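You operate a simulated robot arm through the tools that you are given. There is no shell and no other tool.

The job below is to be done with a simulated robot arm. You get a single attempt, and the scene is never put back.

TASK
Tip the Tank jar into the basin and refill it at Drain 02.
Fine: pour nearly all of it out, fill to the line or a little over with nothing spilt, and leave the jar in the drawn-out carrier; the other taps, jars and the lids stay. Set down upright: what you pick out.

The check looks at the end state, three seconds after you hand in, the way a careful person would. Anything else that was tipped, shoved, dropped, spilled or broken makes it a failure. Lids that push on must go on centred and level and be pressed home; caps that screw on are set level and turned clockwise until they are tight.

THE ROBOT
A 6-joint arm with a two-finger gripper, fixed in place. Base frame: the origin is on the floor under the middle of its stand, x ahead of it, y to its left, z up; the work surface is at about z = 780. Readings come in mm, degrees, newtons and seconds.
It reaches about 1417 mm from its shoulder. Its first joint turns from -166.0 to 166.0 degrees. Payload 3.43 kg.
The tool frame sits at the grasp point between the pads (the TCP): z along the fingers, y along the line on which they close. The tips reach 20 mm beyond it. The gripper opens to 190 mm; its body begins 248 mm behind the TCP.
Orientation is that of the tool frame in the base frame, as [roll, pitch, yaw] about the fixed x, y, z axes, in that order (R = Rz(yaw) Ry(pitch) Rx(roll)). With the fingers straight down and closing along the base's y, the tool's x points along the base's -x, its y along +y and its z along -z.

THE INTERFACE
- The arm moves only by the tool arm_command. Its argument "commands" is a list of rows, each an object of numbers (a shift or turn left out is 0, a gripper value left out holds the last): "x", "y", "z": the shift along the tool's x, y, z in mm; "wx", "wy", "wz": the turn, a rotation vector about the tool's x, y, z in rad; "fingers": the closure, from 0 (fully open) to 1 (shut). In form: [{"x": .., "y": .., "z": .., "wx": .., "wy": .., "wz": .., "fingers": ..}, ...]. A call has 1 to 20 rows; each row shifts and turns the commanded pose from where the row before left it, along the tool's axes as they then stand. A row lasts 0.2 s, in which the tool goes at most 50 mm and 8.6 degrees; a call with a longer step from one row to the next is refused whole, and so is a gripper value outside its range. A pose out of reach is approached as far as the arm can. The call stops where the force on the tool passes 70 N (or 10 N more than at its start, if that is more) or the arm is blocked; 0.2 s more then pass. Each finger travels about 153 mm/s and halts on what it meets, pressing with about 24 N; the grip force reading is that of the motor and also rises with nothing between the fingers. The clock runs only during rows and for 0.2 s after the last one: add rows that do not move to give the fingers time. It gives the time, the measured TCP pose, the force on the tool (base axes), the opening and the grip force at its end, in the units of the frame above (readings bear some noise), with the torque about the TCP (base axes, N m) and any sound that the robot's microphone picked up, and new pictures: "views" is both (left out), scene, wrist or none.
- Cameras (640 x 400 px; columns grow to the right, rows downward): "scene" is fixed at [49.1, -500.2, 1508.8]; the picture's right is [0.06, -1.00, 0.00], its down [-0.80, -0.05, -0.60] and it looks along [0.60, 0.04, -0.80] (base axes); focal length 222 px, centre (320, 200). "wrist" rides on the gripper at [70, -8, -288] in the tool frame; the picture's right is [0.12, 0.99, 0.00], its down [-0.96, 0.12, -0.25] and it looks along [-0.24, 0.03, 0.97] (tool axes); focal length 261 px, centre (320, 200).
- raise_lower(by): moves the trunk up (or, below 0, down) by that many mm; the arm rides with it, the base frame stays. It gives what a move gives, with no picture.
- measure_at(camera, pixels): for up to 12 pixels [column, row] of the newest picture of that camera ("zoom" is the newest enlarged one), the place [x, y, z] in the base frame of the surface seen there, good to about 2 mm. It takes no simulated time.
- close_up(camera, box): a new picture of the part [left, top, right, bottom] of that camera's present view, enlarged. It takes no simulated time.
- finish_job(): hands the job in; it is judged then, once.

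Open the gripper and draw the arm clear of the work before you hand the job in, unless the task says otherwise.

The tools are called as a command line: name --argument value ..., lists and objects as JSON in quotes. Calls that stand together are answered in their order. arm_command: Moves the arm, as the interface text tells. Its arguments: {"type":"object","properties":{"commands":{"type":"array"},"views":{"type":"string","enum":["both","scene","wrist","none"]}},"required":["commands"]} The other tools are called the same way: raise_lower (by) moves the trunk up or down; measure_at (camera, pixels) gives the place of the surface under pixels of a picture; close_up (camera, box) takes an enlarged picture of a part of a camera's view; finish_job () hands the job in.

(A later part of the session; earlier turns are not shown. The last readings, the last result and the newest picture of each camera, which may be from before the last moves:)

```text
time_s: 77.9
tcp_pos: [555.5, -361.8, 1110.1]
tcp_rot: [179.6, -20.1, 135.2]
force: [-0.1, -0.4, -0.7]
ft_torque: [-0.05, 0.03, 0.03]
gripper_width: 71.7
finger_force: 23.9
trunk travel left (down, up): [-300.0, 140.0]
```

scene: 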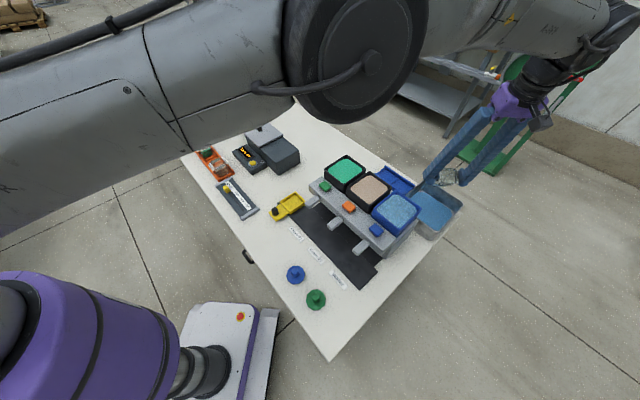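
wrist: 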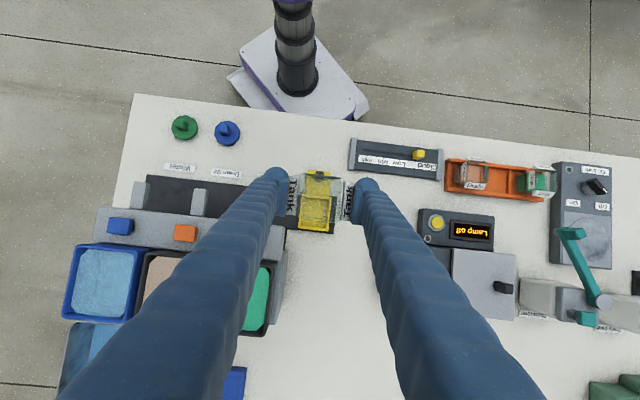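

Directly above the carrier. Descend to z≈880 and look at the alignment.

arm_command --commands '[{"x": -9.84, "z": 27.0}, {"x": -9.84, "z": 27.0}, {"x": -9.84, "z": 27.0}, {"x": -9.84, "z": 27.0}, {"x": -9.84, "z": 27.0}, {"x": -9.84, "z": 27.0}, {"x": -9.84, "z": 27.0}, {"x": -9.84, "z": 27.0}]'

close_up --camera "wrist" --box '[270, 140, 370, 240]'

close_up --camera "scene" --box '[260, 165, 340, 225]'

```text
time_s: 79.7
tcp_pos: [554.6, -362.7, 879.2]
tcp_rot: [179.5, -20.0, 135.2]
force: [0.5, 0.6, -1.5]
ft_torque: [0.01, 0.05, -0.01]
gripper_width: 72.2
finger_force: 24.1
trunk travel left (down, up): [-300.0, 140.0]
```

scene: 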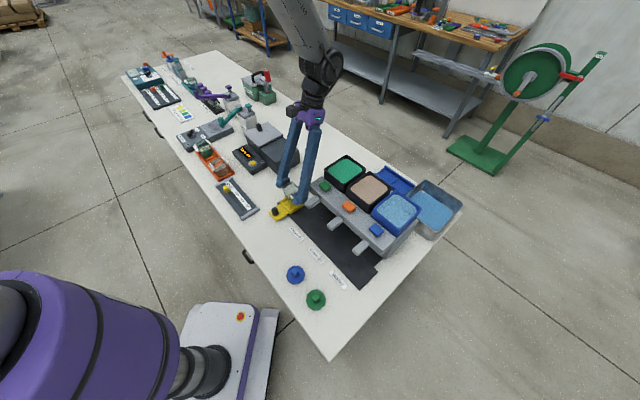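
wrist: 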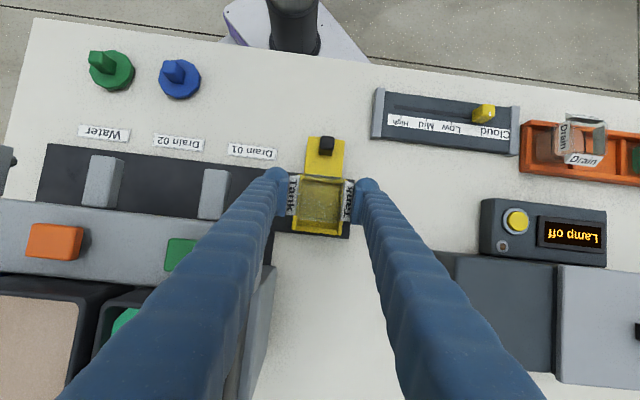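

```text
4.00 times, centred on (320, 190) of wrist
```

zoom: 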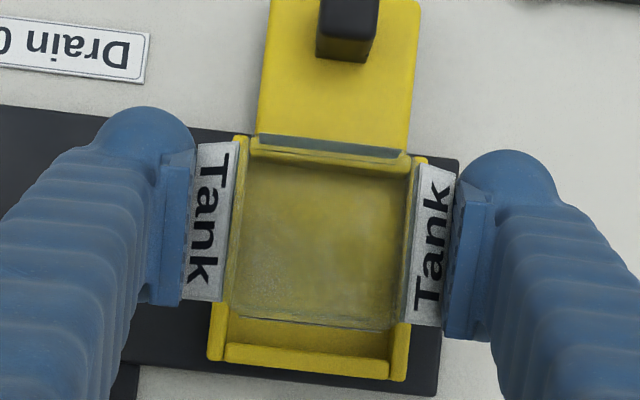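

```text
6.67 times, centred on (300, 195) of scene
```

zoom: 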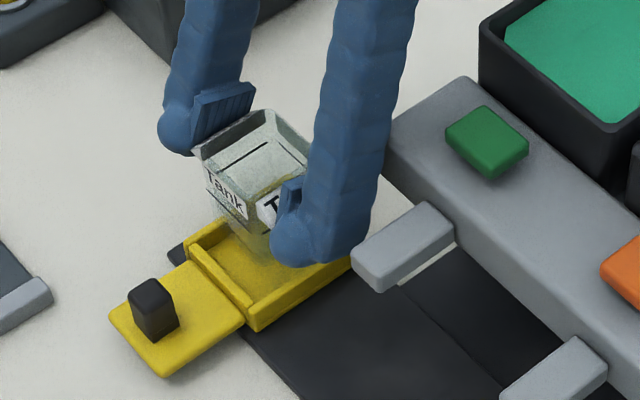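

Measure carrier walls from this close wrist view to fine-align (zoom was replaced, so re-zoom the wrist view).

close_up --camera "wrist" --box '[270, 140, 370, 240]'

measure_at --camera "zoom" --pixels '[[212, 355], [405, 375], [222, 335], [395, 345], [255, 145], [420, 165], [230, 350], [390, 365], [250, 160], [410, 172], [305, 365], [330, 155]]'

measure_at --camera "zoom" --pixels '[[216, 330], [404, 345], [226, 330], [392, 350], [245, 140], [425, 160], [300, 335], [300, 350], [310, 372], [345, 50], [420, 320], [205, 300]]'

```text
4.00 times, centred on (320, 190) of wrist
```

zoom: 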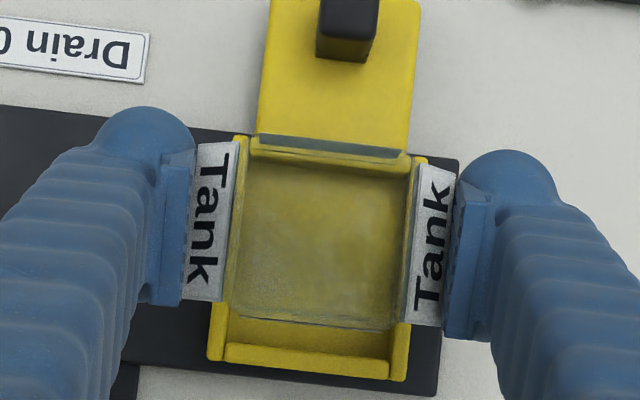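

```text
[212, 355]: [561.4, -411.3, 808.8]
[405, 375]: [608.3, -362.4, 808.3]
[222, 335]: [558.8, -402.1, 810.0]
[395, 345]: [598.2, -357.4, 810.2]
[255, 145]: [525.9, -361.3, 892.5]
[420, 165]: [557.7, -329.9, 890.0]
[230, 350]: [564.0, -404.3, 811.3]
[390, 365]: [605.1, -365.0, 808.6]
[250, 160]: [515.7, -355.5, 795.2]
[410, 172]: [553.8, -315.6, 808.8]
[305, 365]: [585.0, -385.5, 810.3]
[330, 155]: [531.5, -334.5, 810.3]
```

```text
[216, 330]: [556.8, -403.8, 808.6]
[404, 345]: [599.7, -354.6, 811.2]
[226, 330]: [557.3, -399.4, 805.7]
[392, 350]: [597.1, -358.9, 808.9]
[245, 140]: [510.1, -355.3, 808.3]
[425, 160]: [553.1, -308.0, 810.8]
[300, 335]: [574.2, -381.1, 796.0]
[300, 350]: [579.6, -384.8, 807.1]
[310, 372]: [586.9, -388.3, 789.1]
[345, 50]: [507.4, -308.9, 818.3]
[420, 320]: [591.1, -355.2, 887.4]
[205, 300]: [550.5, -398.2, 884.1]
```

In the wrist frame the jar centre is e≈135.8 and the carrier centre e≈139.5 (scene camera says 137), interior ≈56 mm for the ≈50 mm jar. Shift +3.2 mm along e and descend to just above the floor.

arm_command --commands '[{"y": 3.2}, {"x": -3.7, "z": 10.2}, {"x": -3.7, "z": 10.2}, {"x": -2.4, "z": 6.6}]'

close_up --camera "wrist" --box '[270, 140, 370, 240]'

close_up --camera "scene" --box '[260, 175, 320, 220]'

```text
time_s: 80.7
tcp_pos: [555.0, -354.7, 854.3]
tcp_rot: [179.5, -20.1, 135.1]
force: [-17.1, 18.3, 29.4]
ft_torque: [-3.66, -1.07, -1.55]
gripper_width: 71.9
finger_force: 23.8
trunk travel left (down, up): [-300.0, 140.0]
```

scene: 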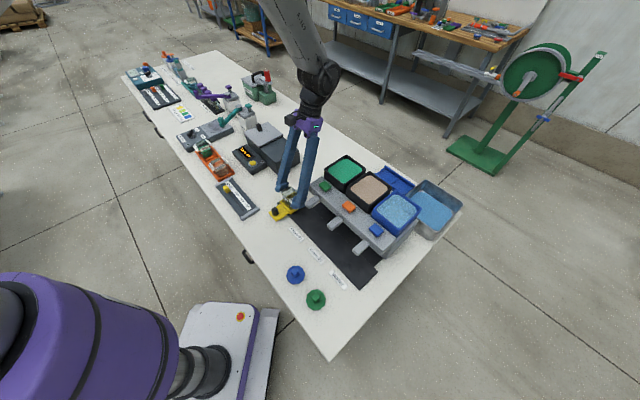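
wrist: 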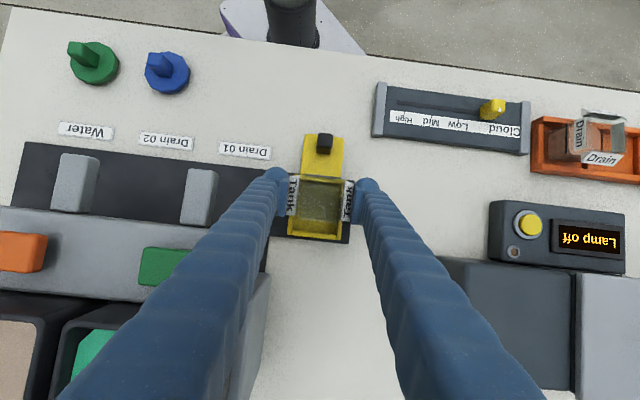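

```text
4.00 times, centred on (320, 190) of wrist
```

zoom: 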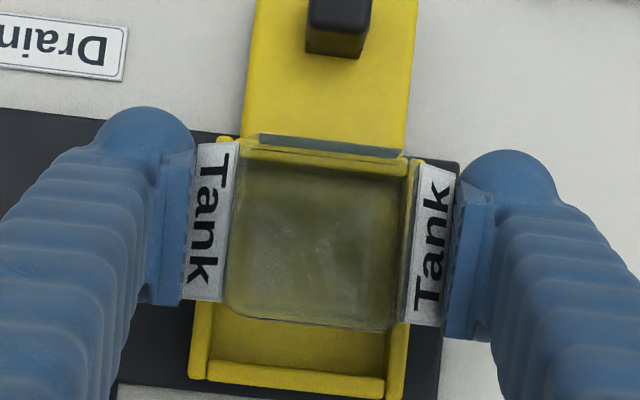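

```text
8.89 times, centred on (290, 198) of scene
```

zoom: 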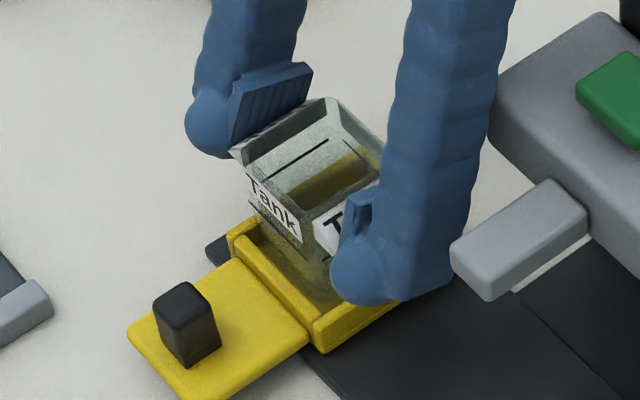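

Contact: ~29 N up and 25 N toward −n. The −e finger has met the manifold's end corner (e≈78, n≈688), since the lean carries the finger toward +n. I back straight up out of it at once.

arm_command --commands '[{"x": 3.42, "z": -9.4}, {"x": 3.42, "z": -9.4}, {"x": 6.8, "z": -18.8}, {"x": 10.3, "z": -28.2}, {"x": 13.7, "z": -37.6}, {"x": 13.7, "z": -37.6}, {"x": 13.7, "z": -37.6}]'

close_up --camera "scene" --box '[260, 140, 400, 270]'

close_up --camera "wrist" --box '[270, 140, 370, 240]'

```text
time_s: 82.3
tcp_pos: [554.1, -358.5, 1042.4]
tcp_rot: [179.5, -20.0, 135.2]
force: [-0.1, -0.6, -0.3]
ft_torque: [0.01, -0.05, -0.01]
gripper_width: 71.8
finger_force: 24.0
trunk travel left (down, up): [-300.0, 140.0]
```

scene: 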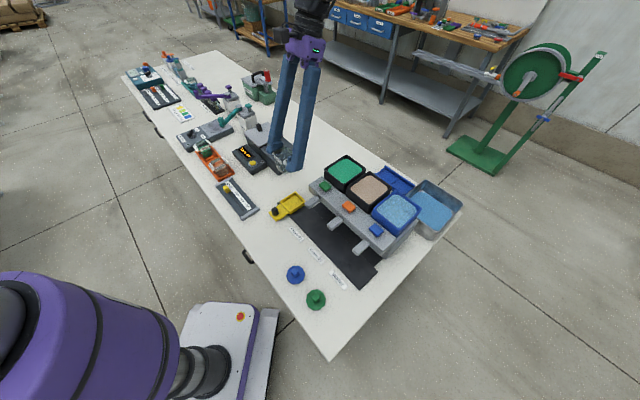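
wrist: 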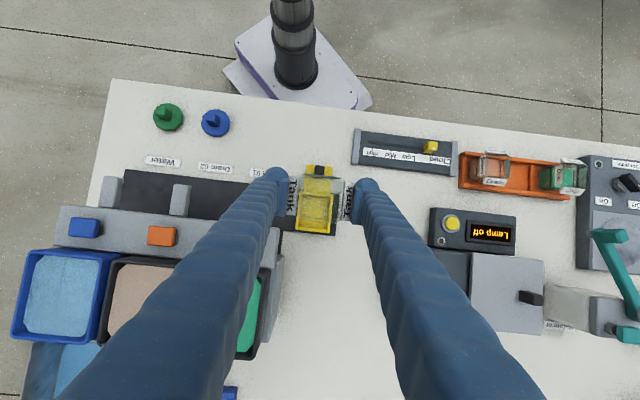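

```text
3.08 times, centred on (330, 205) of scene
```

zoom: 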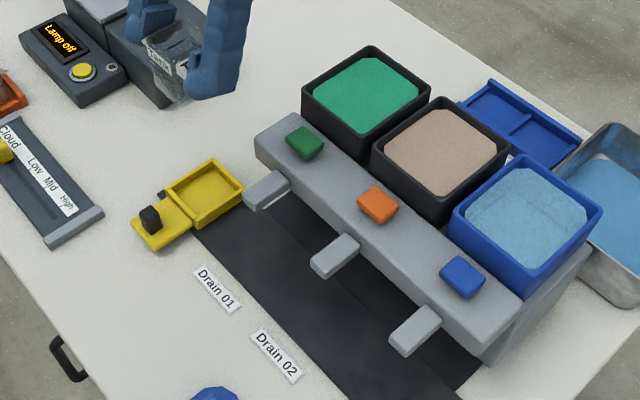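

```text
4.00 times, centred on (320, 190) of wrist
```

zoom: 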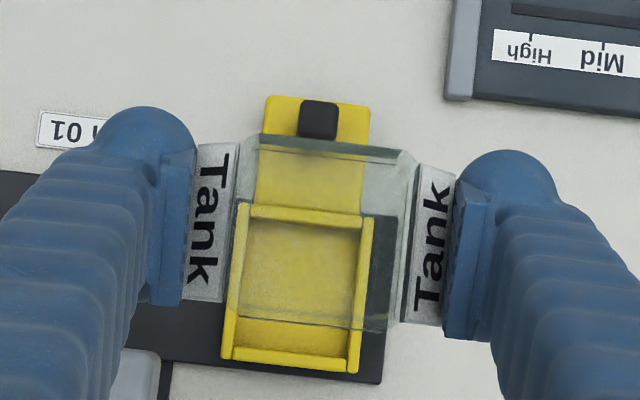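

Nothing looks displaced and the grip is unchanged. Verify carrier corners and the green tap against earlier values.

close_up --camera "scene" --box '[265, 185, 315, 225]'

measure_at --camera "zoom" --pixels '[[376, 67], [475, 160], [318, 265], [220, 160], [165, 220], [470, 185], [510, 235], [580, 105], [640, 20], [225, 180], [545, 45], [320, 285]]'

measure_at --camera "scene" --pixels '[[325, 186], [349, 207], [376, 229]]'

```text
10.00 times, centred on (290, 205) of scene
```

zoom: 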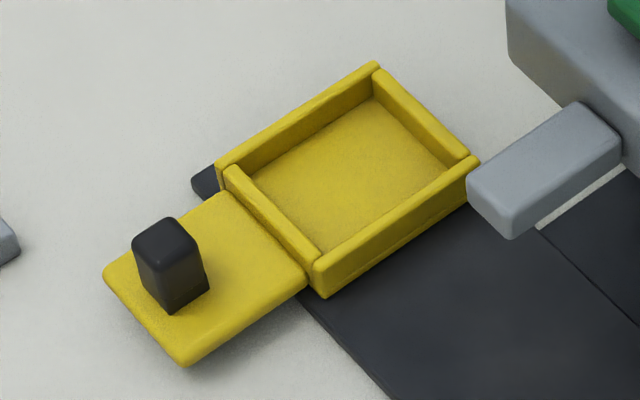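

```text
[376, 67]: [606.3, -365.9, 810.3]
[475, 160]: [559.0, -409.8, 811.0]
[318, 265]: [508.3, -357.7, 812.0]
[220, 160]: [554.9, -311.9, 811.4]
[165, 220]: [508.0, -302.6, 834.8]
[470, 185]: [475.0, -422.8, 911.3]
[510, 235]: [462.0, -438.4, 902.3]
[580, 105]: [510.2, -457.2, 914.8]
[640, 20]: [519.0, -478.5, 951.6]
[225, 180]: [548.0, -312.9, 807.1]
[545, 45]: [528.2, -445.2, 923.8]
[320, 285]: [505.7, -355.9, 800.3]
```

```text
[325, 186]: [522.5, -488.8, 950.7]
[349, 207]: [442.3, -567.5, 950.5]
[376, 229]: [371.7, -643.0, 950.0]
```

Everything is unmoved. I'll instead put the gripper body on the −n side: rotate +180° about vertical (back through the rack yaw), in two calls.

arm_command --commands '[{"wx": 0.0448, "wz": -0.123}, {"wx": 0.0448, "wz": -0.123}, {"wx": 0.0448, "wz": -0.123}, {"wx": 0.0448, "wz": -0.123}, {"wx": 0.0448, "wz": -0.123}, {"wx": 0.0448, "wz": -0.123}, {"wx": 0.0448, "wz": -0.123}, {"wx": 0.0448, "wz": -0.123}, {"wx": 0.0448, "wz": -0.123}, {"wx": 0.0448, "wz": -0.123}, {"wx": 0.0448, "wz": -0.123}, {"wx": 0.0448, "wz": -0.123}]' --views "none"

arm_command --commands '[{"wx": 0.0448, "wz": -0.123}, {"wx": 0.0448, "wz": -0.123}, {"wx": 0.0448, "wz": -0.123}, {"wx": 0.0448, "wz": -0.123}, {"wx": 0.0448, "wz": -0.123}, {"wx": 0.0448, "wz": -0.123}]'

```text
time_s: 84.9
tcp_pos: [555.0, -357.9, 1041.3]
tcp_rot: [-180.0, -19.5, -134.8]
force: [0.0, 0.5, 0.0]
ft_torque: [0.02, -0.04, 0.0]
gripper_width: 71.8
finger_force: 24.2
trunk travel left (down, up): [-300.0, 140.0]
```

```text
time_s: 86.3
tcp_pos: [555.6, -359.5, 1041.9]
tcp_rot: [-179.6, -19.7, -90.0]
force: [0.4, 0.3, -0.9]
ft_torque: [0.0, -0.01, -0.01]
gripper_width: 71.8
finger_force: 23.9
trunk travel left (down, up): [-300.0, 140.0]
```

scene: 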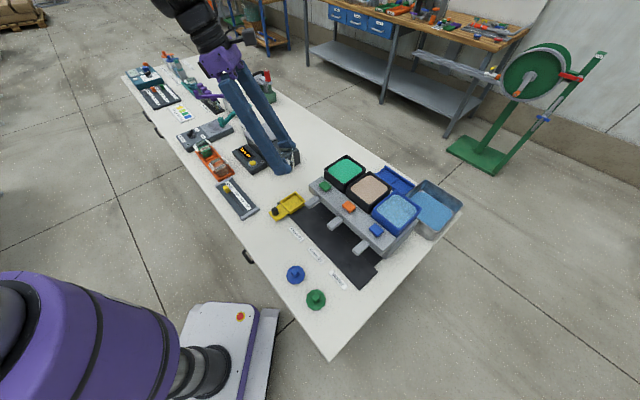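
wrist: 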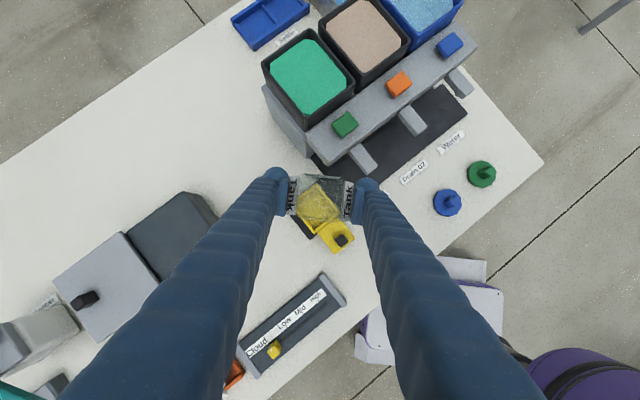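

Continue the last 45° of rotation.

arm_command --commands '[{"wx": 0.0448, "wz": -0.123}, {"wx": 0.0448, "wz": -0.123}, {"wx": 0.0448, "wz": -0.123}, {"wx": 0.0448, "wz": -0.123}, {"wx": 0.0448, "wz": -0.123}, {"wx": 0.0448, "wz": -0.123}]'

```text
time_s: 87.7
tcp_pos: [556.4, -358.5, 1041.0]
tcp_rot: [-179.5, -20.1, -44.9]
force: [-0.2, -0.5, -0.6]
ft_torque: [-0.02, 0.01, 0.01]
gripper_width: 71.7
finger_force: 23.8
trunk travel left (down, up): [-300.0, 140.0]
```

scene: 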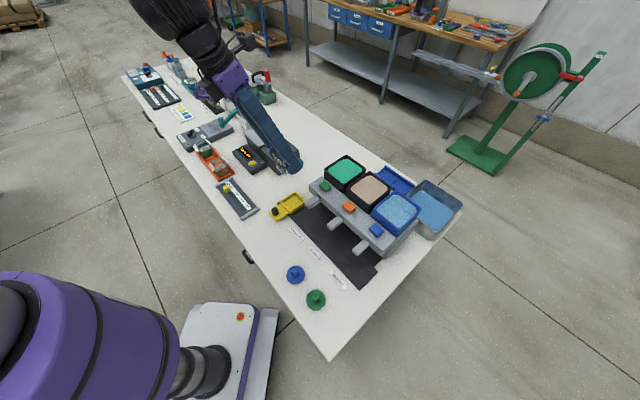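
wrist: 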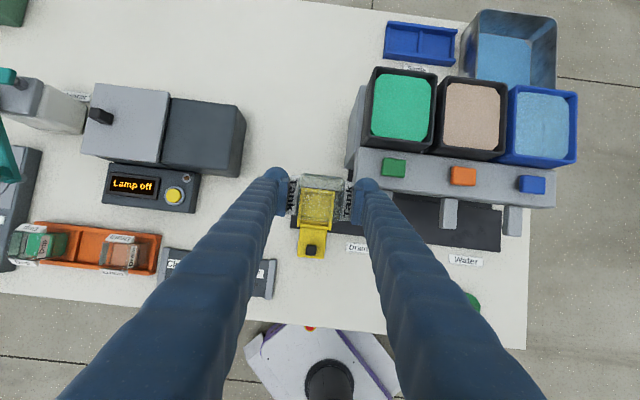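

Reached B′ orientation cleanly (body now over the −n side). Descend to z≈880 over the carrier with small corrections and check alignment.

arm_command --commands '[{"wx": -0.0157, "x": 2, "y": 0.9, "z": 0.7}, {"x": -11, "z": 30.2}, {"x": -11, "z": 30.2}, {"x": -11, "z": 30.2}, {"x": -11, "z": 30.2}, {"x": -11, "z": 30.2}]'

close_up --camera "wrist" --box '[270, 140, 370, 260]'

```text
time_s: 89.0
tcp_pos: [528.0, -375.6, 915.9]
tcp_rot: [179.2, -19.5, -55.9]
force: [-10.5, 9.1, 25.1]
ft_torque: [-1.04, 1.24, -0.9]
gripper_width: 72.1
finger_force: 24.3
trunk travel left (down, up): [-300.0, 140.0]
stopped in row 6: the force on the tool passed its limit at 146 N (the readings are from after the stop); the commanded pose is now the measured one
```

scene: 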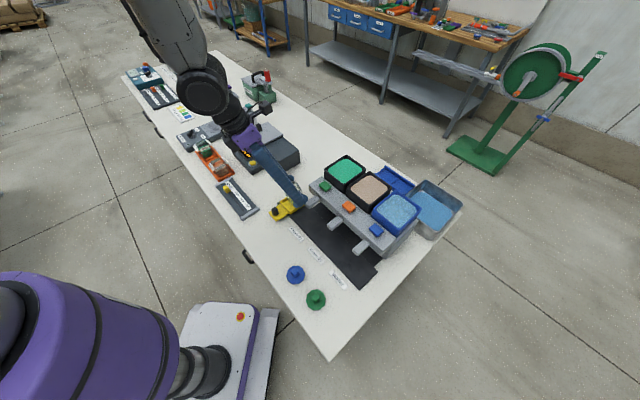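
wrist: 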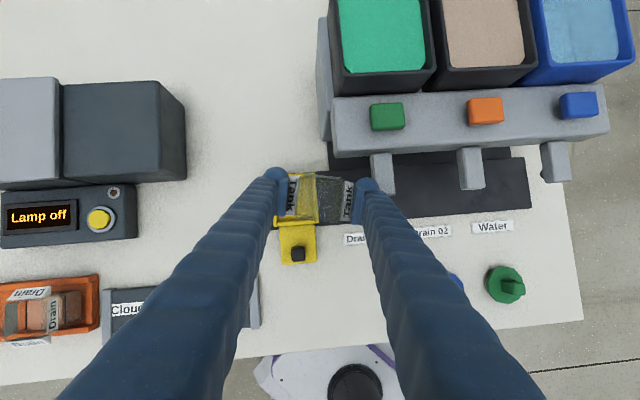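

```text
3.33 times, centred on (320, 200) of wrist
```

zoom: 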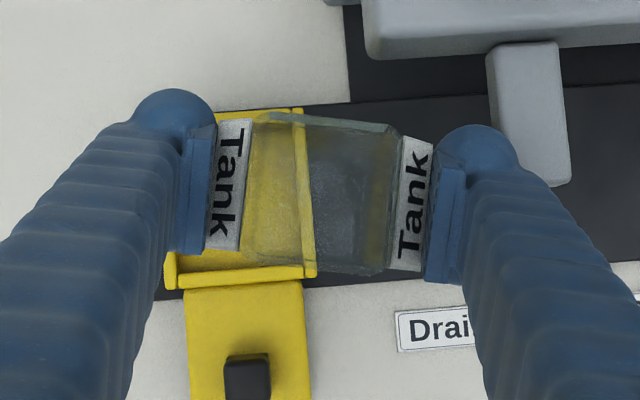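

A 146 N stop: the TCP swung ~30 mm toward −e (likely a wrist singularity with forearm and tool aligned), and the −e finger is now by the Drain 01 spout. I inspect closely before doing anything.

close_up --camera "scene" --box '[260, 165, 360, 245]'

close_up --camera "wrist" --box '[260, 80, 440, 260]'

close_up --camera "scene" --box '[110, 0, 330, 210]'

```text
5.00 times, centred on (310, 205) of scene
```

zoom: 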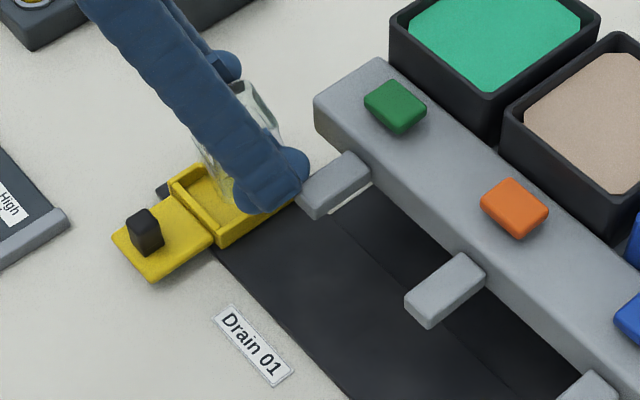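

```text
2.22 times, centred on (350, 170) of wrist
```

zoom: 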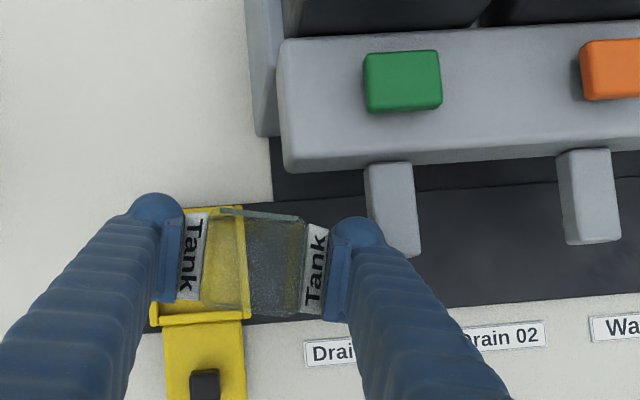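

```text
1.90 times, centred on (220, 105) of scene
```

zoom: 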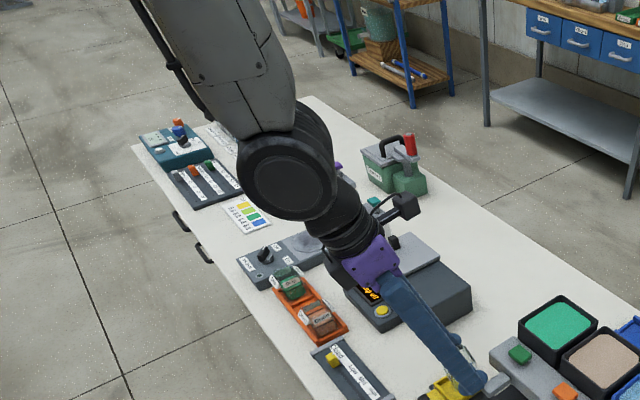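

The finger bulb is just touching the Drain 01 spout; carrier, spout and taps are where they were. Move gently up and toward +e, away from the spout, in small steps.

arm_command --commands '[{"x": 1.6, "y": -3, "z": -5}, {"x": 1.6, "y": -3, "z": -5}, {"x": 1.6, "y": -3, "z": -5}]' --views "none"

```text
time_s: 89.8
tcp_pos: [537.3, -372.7, 929.5]
tcp_rot: [179.2, -19.6, -55.8]
force: [0.2, -0.3, -1.0]
ft_torque: [-0.02, 0.0, 0.0]
gripper_width: 71.7
finger_force: 24.0
trunk travel left (down, up): [-300.0, 140.0]
```

Contact released (force ≈0). Continue straight up in moderate steps to ~1050.

arm_command --commands '[{"x": 5, "z": -14.1}, {"x": 5, "z": -14.1}, {"x": 5, "z": -14.1}, {"x": 5, "z": -14.1}, {"x": 5, "z": -14.1}, {"x": 5, "z": -14.1}, {"x": 5, "z": -14.1}, {"x": 5, "z": -14.1}]'

close_up --camera "scene" --box '[240, 110, 360, 230]'

```text
time_s: 91.6
tcp_pos: [537.5, -368.4, 1049.8]
tcp_rot: [179.1, -19.5, -55.9]
force: [0.2, 0.1, -0.5]
ft_torque: [0.0, -0.02, -0.02]
gripper_width: 72.0
finger_force: 24.2
trunk travel left (down, up): [-300.0, 140.0]
```

scene: 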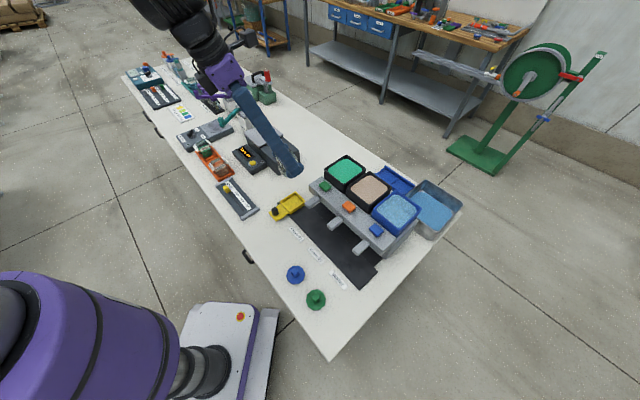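
wrist: 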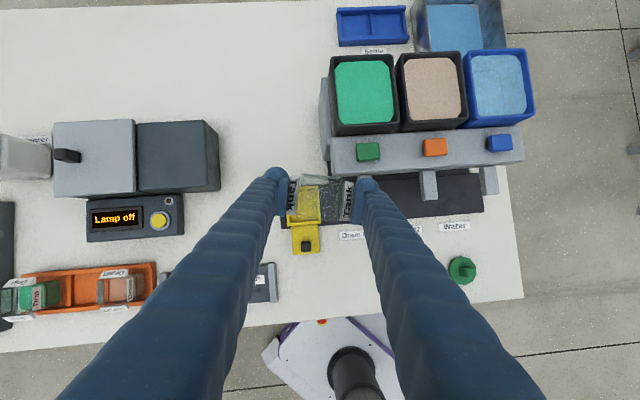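

```text
3.33 times, centred on (300, 170) of scene
```

zoom: 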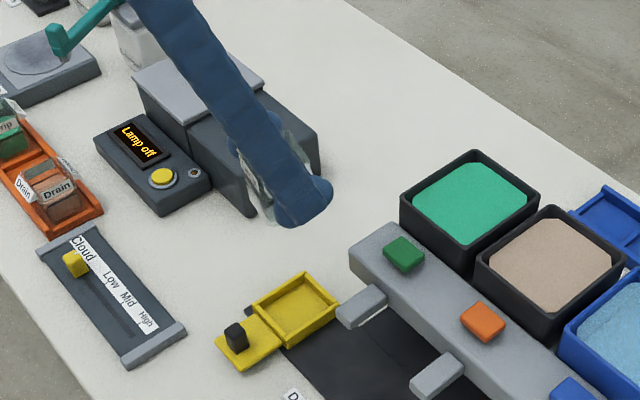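

Check whether the jar shifted in the grip.

close_up --camera "wrist" --box '[270, 140, 370, 240]'

measure_at --camera "scene" --pixels '[[325, 186], [349, 207], [376, 229], [310, 199], [334, 224], [360, 247], [285, 205], [276, 210], [303, 200], [292, 215]]'

```text
4.00 times, centred on (320, 190) of wrist
```

zoom: 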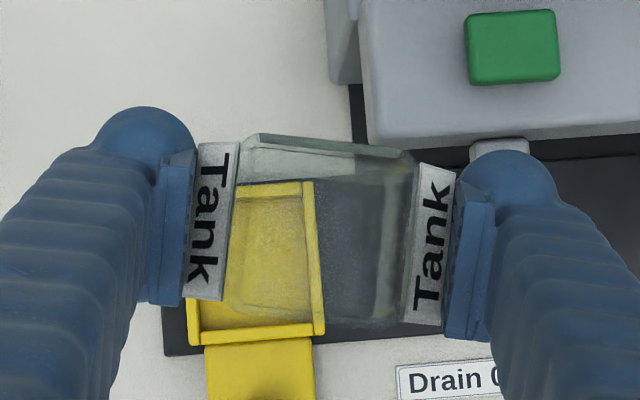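

```text
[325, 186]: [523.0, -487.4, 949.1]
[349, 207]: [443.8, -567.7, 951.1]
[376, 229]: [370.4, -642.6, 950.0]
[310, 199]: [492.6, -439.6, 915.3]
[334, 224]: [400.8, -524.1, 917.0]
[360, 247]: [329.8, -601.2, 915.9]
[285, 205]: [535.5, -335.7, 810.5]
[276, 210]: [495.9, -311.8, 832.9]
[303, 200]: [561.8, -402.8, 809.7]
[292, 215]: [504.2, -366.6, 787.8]
```

Jar hasn't moved in the grip and nothing else was disturbed. Rethinking with the true finger thickness (~26 mm): the rack orientation (fingers on ±n, body over +e) leaves ~9 mm to the knob and stays far from the manifold. Rotate back to yaw −135°.

arm_command --commands '[{"wx": -0.0419, "wy": -0.0019, "wz": 0.1183}, {"wx": -0.0419, "wy": -0.0019, "wz": 0.1183}, {"wx": -0.0419, "wy": -0.0019, "wz": 0.1183}, {"wx": -0.0419, "wy": -0.0019, "wz": 0.1183}, {"wx": -0.0419, "wy": -0.0019, "wz": 0.1183}, {"wx": -0.0419, "wy": -0.0019, "wz": 0.1183}, {"wx": -0.0419, "wy": -0.0019, "wz": 0.1183}, {"wx": -0.0419, "wy": -0.0019, "wz": 0.1183}, {"wx": -0.0419, "wy": -0.0019, "wz": 0.1183}, {"wx": -0.0419, "wy": -0.0019, "wz": 0.1183}, {"wx": -0.0419, "wy": -0.0019, "wz": 0.1183}]'

```text
time_s: 94.0
tcp_pos: [538.8, -371.2, 1050.2]
tcp_rot: [179.1, -19.5, -135.1]
force: [0.6, 0.6, -1.1]
ft_torque: [0.03, 0.05, 0.03]
gripper_width: 71.8
finger_force: 24.2
trunk travel left (down, up): [-300.0, 140.0]
```

scene: 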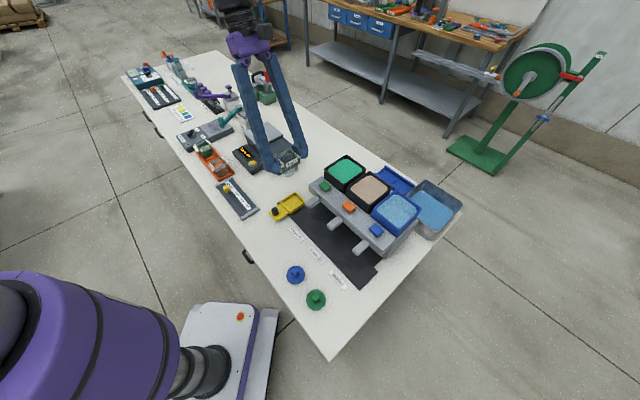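
wrist: 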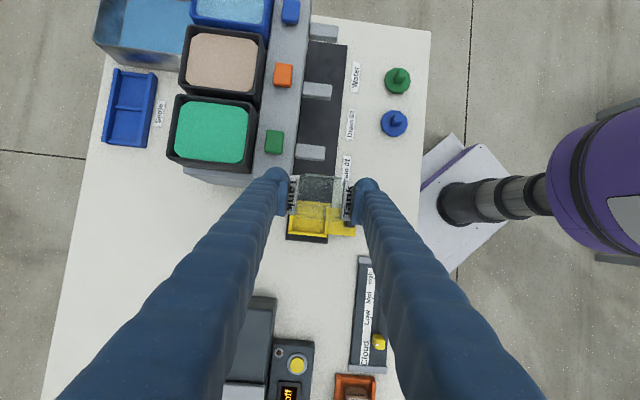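

Correct small angle errors, shift over the carrier and descend to z≈885.

arm_command --commands '[{"x": -10, "y": -3.7, "z": -3.6, "wx": 0.0087, "wy": 0.007}, {"x": -9.7, "y": -3.8, "z": -3.6}, {"x": -7.05, "z": 19.4}, {"x": -7.05, "z": 19.4}, {"x": -7.05, "z": 19.4}, {"x": -7.05, "z": 19.4}, {"x": -7.05, "z": 19.4}, {"x": -7.05, "z": 19.4}, {"x": -7.05, "z": 19.4}, {"x": -7.05, "z": 19.4}]'

close_up --camera "wrist" --box '[270, 150, 370, 250]'

```text
time_s: 96.2
tcp_pos: [558.8, -359.7, 883.9]
tcp_rot: [179.6, -19.8, -135.0]
force: [-0.2, 0.5, -0.6]
ft_torque: [-0.01, 0.03, 0.01]
gripper_width: 71.9
finger_force: 24.1
trunk travel left (down, up): [-300.0, 140.0]
```

scene: 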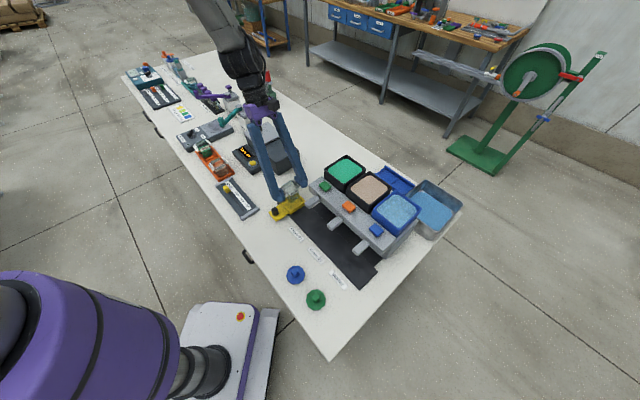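
wrist: 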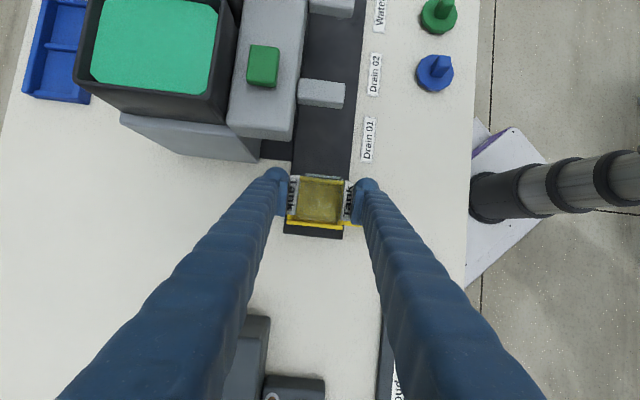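

```text
4.00 times, centred on (320, 200) of wrist
```

zoom: 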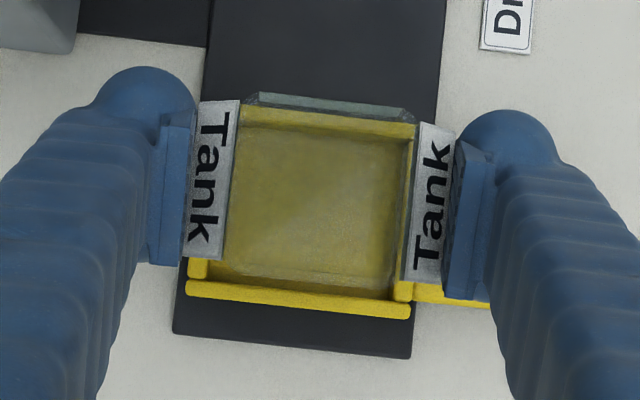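

Measure the carrier walls from this view for the final alignment.

measure_at --camera "zoom" --pixels '[[200, 292], [300, 300], [400, 310], [195, 275], [400, 290], [190, 310], [405, 318], [250, 112], [410, 130], [300, 117], [225, 320], [460, 295]]'

measure_at --camera "zoom" --pixels '[[198, 268], [208, 268], [398, 285], [410, 285], [300, 285], [300, 312], [250, 125], [350, 122], [320, 200], [240, 140], [400, 155], [330, 105]]'

```text
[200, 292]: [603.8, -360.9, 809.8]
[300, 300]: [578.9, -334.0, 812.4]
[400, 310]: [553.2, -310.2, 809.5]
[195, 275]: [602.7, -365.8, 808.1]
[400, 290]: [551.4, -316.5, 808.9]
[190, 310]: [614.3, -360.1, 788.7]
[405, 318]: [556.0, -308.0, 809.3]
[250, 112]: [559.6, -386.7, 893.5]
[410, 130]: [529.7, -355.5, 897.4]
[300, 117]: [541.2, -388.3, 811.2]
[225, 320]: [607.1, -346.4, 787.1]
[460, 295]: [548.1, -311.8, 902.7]
```

```text
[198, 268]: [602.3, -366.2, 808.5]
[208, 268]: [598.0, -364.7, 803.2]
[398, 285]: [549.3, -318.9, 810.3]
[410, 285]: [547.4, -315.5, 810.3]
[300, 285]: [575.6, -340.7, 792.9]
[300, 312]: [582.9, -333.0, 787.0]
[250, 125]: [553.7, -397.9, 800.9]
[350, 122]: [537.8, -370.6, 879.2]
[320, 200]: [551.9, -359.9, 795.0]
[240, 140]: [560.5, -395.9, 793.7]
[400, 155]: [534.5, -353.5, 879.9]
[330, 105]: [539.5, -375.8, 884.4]
```

Interior spans e 111–167, n 617–681; target centre e 139, n 650. Shift −1.5 mm in e and descend 34 mm, just above the expected seat at z≈843.5.

arm_command --commands '[{"x": 1.4, "z": 0.5}, {"x": -3.4, "z": 9.4}, {"x": -3.4, "z": 9.4}, {"x": -3.1, "z": 8.5}, {"x": -1.7, "z": 4.7}]' --views "none"

```text
time_s: 97.4
tcp_pos: [557.5, -360.4, 850.5]
tcp_rot: [179.8, -19.8, -135.0]
force: [0.3, 0.3, -0.4]
ft_torque: [0.02, 0.03, 0.02]
gripper_width: 72.1
finger_force: 23.9
trunk travel left (down, up): [-300.0, 140.0]
```

No contact force; the jar base is already below the wall tops. Continue in 1.5 mm steps.

arm_command --commands '[{"x": -0.51, "z": 1.41}, {"x": -0.51, "z": 1.41}, {"x": -0.51, "z": 1.41}, {"x": -0.34, "z": 0.94}]'

close_up --camera "scene" --box '[255, 170, 325, 225]'

close_up --camera "wrist" --box '[270, 150, 370, 250]'

```text
time_s: 98.4
tcp_pos: [555.0, -361.4, 845.9]
tcp_rot: [179.7, -19.9, -135.1]
force: [-2.7, 2.2, 20.0]
ft_torque: [0.46, -0.22, 0.1]
gripper_width: 71.9
finger_force: 24.3
trunk travel left (down, up): [-300.0, 140.0]
```

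scene: 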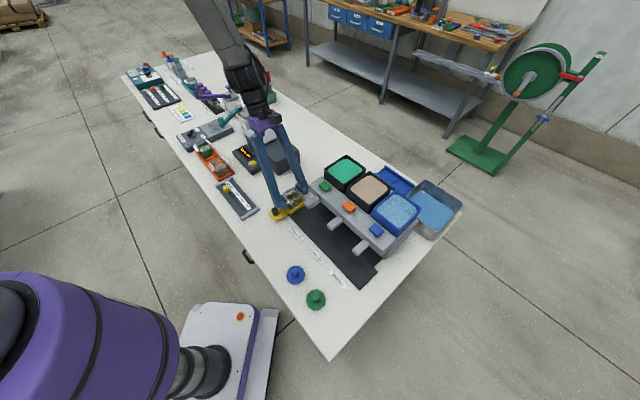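
wrist: 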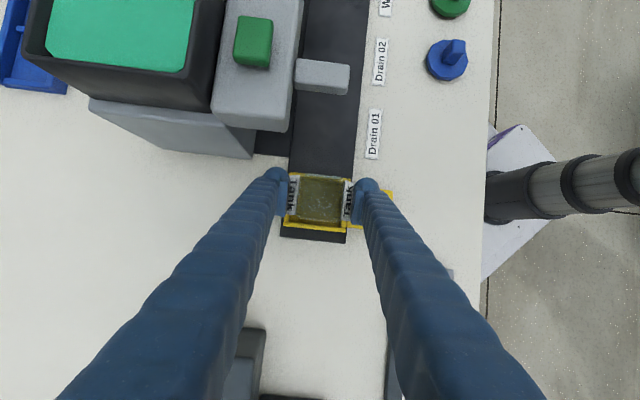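

```text
7.27 times, centred on (290, 198) of scene
```

zoom: 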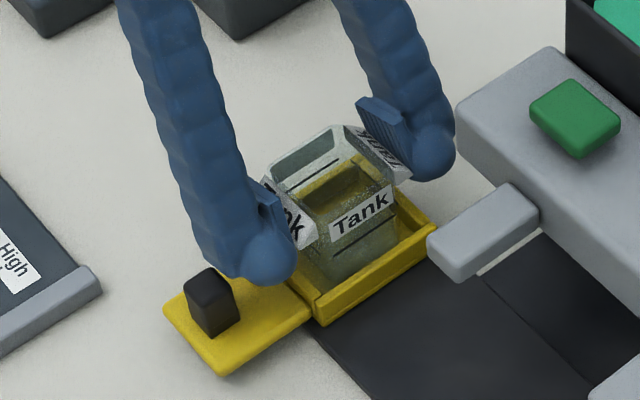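

```text
4.00 times, centred on (320, 200) of wrist
```

zoom: 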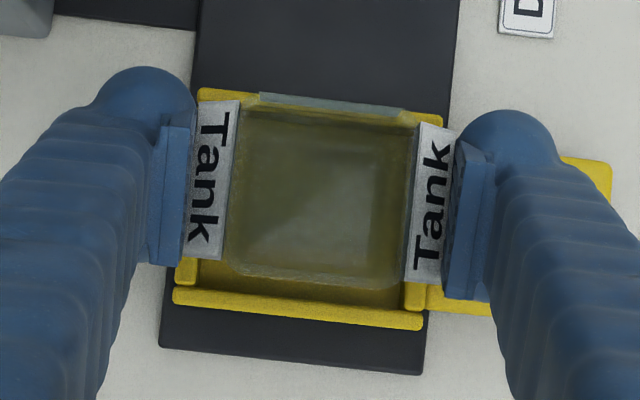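

Seated: 20 N upward at z≈845.9, the jar stands within the carrier walls. Ease the preload by ~1 mm and open just enough (to ~78 mm) to release without reaching the knob.

arm_command --commands '[{"x": 0.34, "z": -0.94}, {"fingers": 0.62}, {"fingers": 0.6}, {"fingers": 0.59}, {}]'

close_up --camera "wrist" --box '[270, 150, 370, 250]'

close_up --camera "scene" --box '[255, 170, 325, 225]'

```text
time_s: 99.6
tcp_pos: [556.3, -360.5, 844.7]
tcp_rot: [179.6, -19.7, -135.0]
force: [0.1, -0.2, -1.4]
ft_torque: [-0.02, 0.01, -0.03]
gripper_width: 77.9
finger_force: 0.0
trunk travel left (down, up): [-300.0, 140.0]
```

scene: 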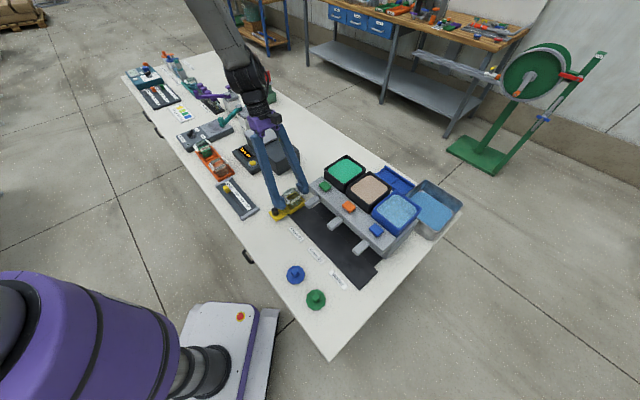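
wrist: 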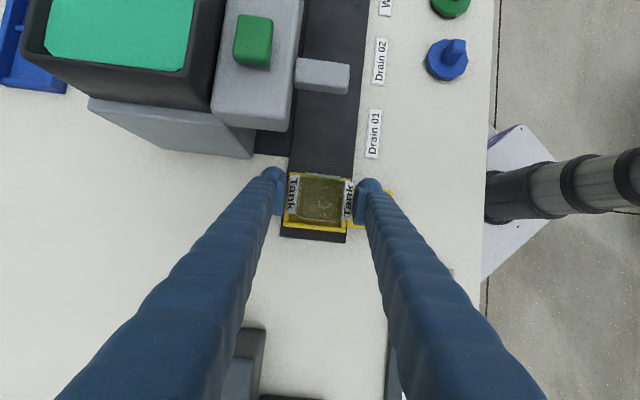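

```text
4.00 times, centred on (320, 200) of wrist
```

zoom: 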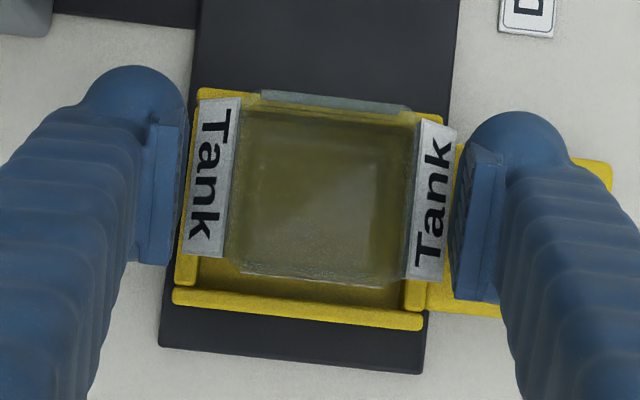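

```text
7.27 times, centred on (290, 198) of scene
```

zoom: 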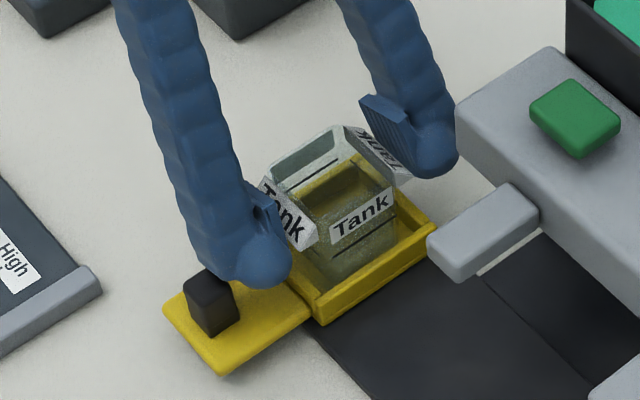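

Released, jar standing in the carrier. Raise straight up.

arm_command --commands '[{"x": 1.7, "z": -4.7}, {"x": 3.4, "z": -9.4}, {"x": 5.1, "z": -14.1}, {"x": 8.5, "z": -23.5}, {"x": 13.7, "z": -37.6}, {"x": 13.7, "z": -37.6}, {"x": 10.3, "z": -28.2}]'

close_up --camera "scene" --box '[255, 170, 325, 225]'

close_up --camera "wrist" --box '[270, 150, 390, 250]'

```text
time_s: 101.2
tcp_pos: [556.0, -361.5, 1011.1]
tcp_rot: [179.7, -19.8, -135.0]
force: [0.3, 0.0, -0.5]
ft_torque: [0.0, -0.09, 0.05]
gripper_width: 77.7
finger_force: 0.1
trunk travel left (down, up): [-300.0, 140.0]
```

scene: 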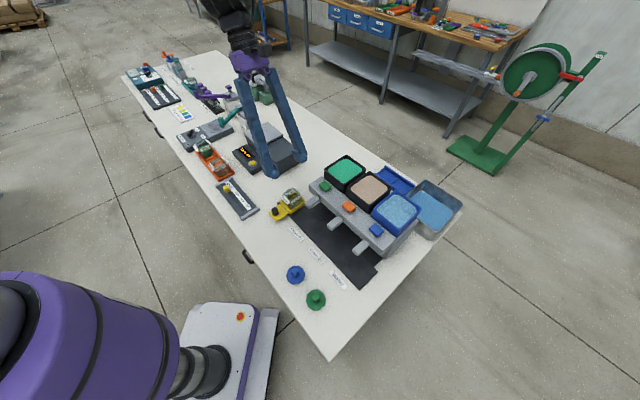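
wrist: 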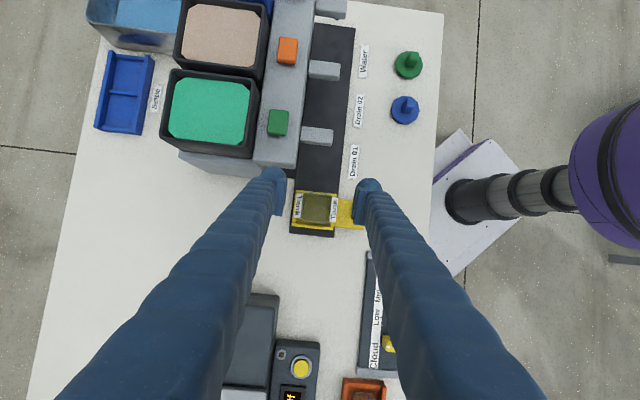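

```text
7.27 times, centred on (290, 198) of scene
```

zoom: 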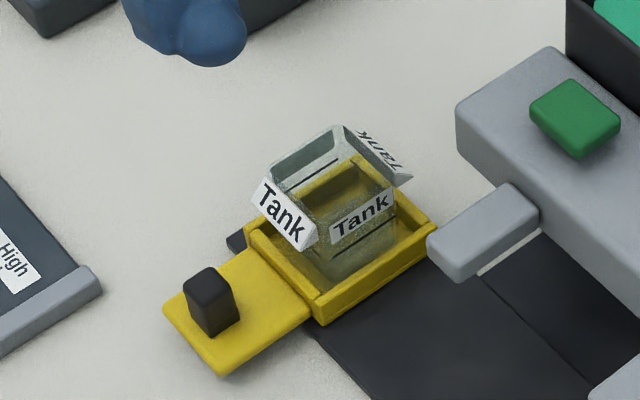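

```text
4.00 times, centred on (330, 200) of wrist
```

zoom: 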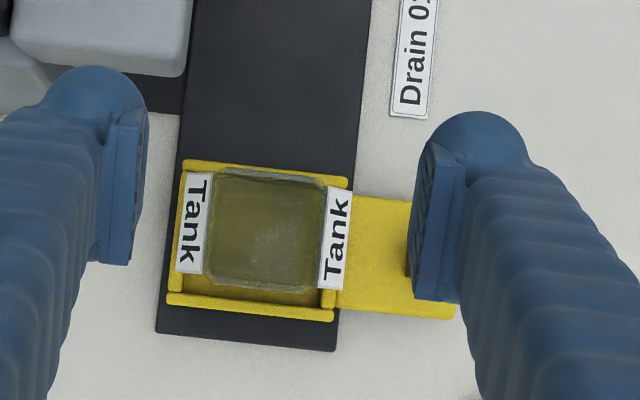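

Jar stands level in the carrier. Next: go vertical, yaw to close along e, and move above the black knob (e 138, n 567).

arm_command --commands '[{"wy": -0.1163}, {"wy": -0.1163}, {"wy": -0.1163}, {"wz": 0.1309}, {"wz": 0.1309}, {"wz": 0.1309}, {"wz": 0.1309}, {"wz": 0.1309}, {"wz": 0.1309}, {"wz": 0.1309}, {"wz": 0.1309}, {"wz": 0.1309}, {"wz": 0.1309}, {"wz": 0.1309}, {"wz": 0.1309}, {"x": 41}, {"x": 41}]' --views "none"

raise_lower --by -100

```text
time_s: 104.8
tcp_pos: [498.8, -302.9, 1015.9]
tcp_rot: [179.8, -0.2, 134.9]
force: [-0.3, -0.9, 0.1]
ft_torque: [-0.08, -0.03, 0.01]
gripper_width: 77.9
finger_force: 0.1
trunk travel left (down, up): [-300.0, 140.0]
```

```text
time_s: 106.1
tcp_pos: [499.2, -304.2, 914.7]
tcp_rot: [179.8, -0.3, 134.8]
force: [-1.1, 0.1, -0.6]
ft_torque: [-0.03, 0.0, 0.01]
gripper_width: 78.0
finger_force: 0.0
trunk travel left (down, up): [-200.0, 240.0]
```

Now look at the knob and jar from here to align.

arm_command --commands '[{}]'

close_up --camera "wrist" --box '[260, 150, 380, 270]'

```text
time_s: 106.5
tcp_pos: [499.3, -304.5, 913.5]
tcp_rot: [179.9, -0.3, 134.9]
force: [0.4, 0.3, 0.2]
ft_torque: [0.05, -0.01, -0.05]
gripper_width: 78.0
finger_force: 0.0
trunk travel left (down, up): [-200.0, 240.0]
```

scene: 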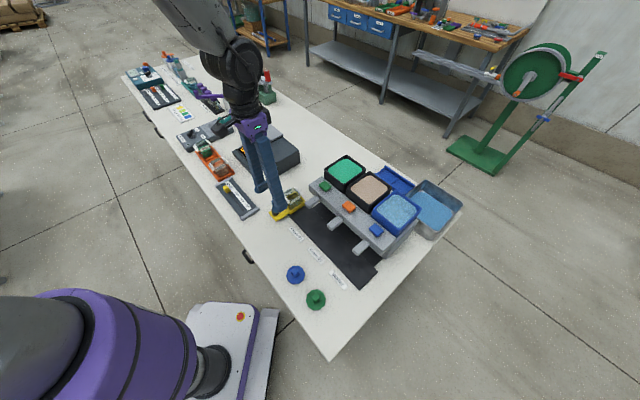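
wrist: 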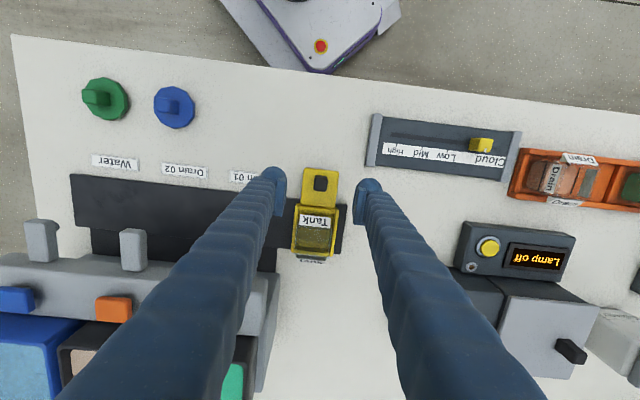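

```text
3.33 times, centred on (320, 210) of wrist
```

zoom: 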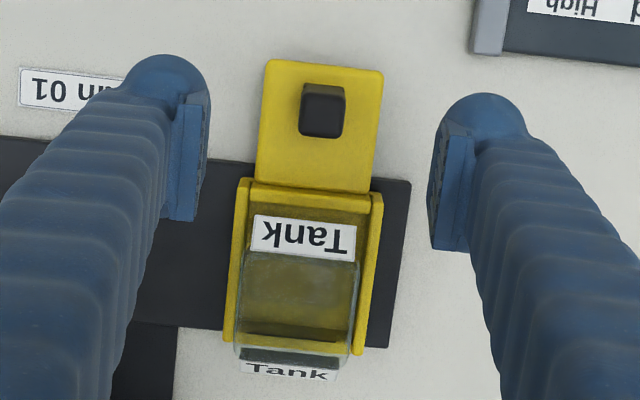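

measure_at --camera "zoom" --pixels '[[305, 100], [342, 102], [340, 130], [302, 128], [322, 115], [345, 90], [305, 88], [322, 87], [270, 130], [360, 160], [300, 240], [300, 375]]'

```text
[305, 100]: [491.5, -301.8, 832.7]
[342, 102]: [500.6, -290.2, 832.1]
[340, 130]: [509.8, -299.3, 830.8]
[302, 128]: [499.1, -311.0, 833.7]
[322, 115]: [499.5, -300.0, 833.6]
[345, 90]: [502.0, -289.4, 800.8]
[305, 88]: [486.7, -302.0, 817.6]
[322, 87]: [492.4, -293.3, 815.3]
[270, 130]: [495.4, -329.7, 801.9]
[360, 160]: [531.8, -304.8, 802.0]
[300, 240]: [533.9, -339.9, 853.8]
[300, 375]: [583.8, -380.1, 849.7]
```

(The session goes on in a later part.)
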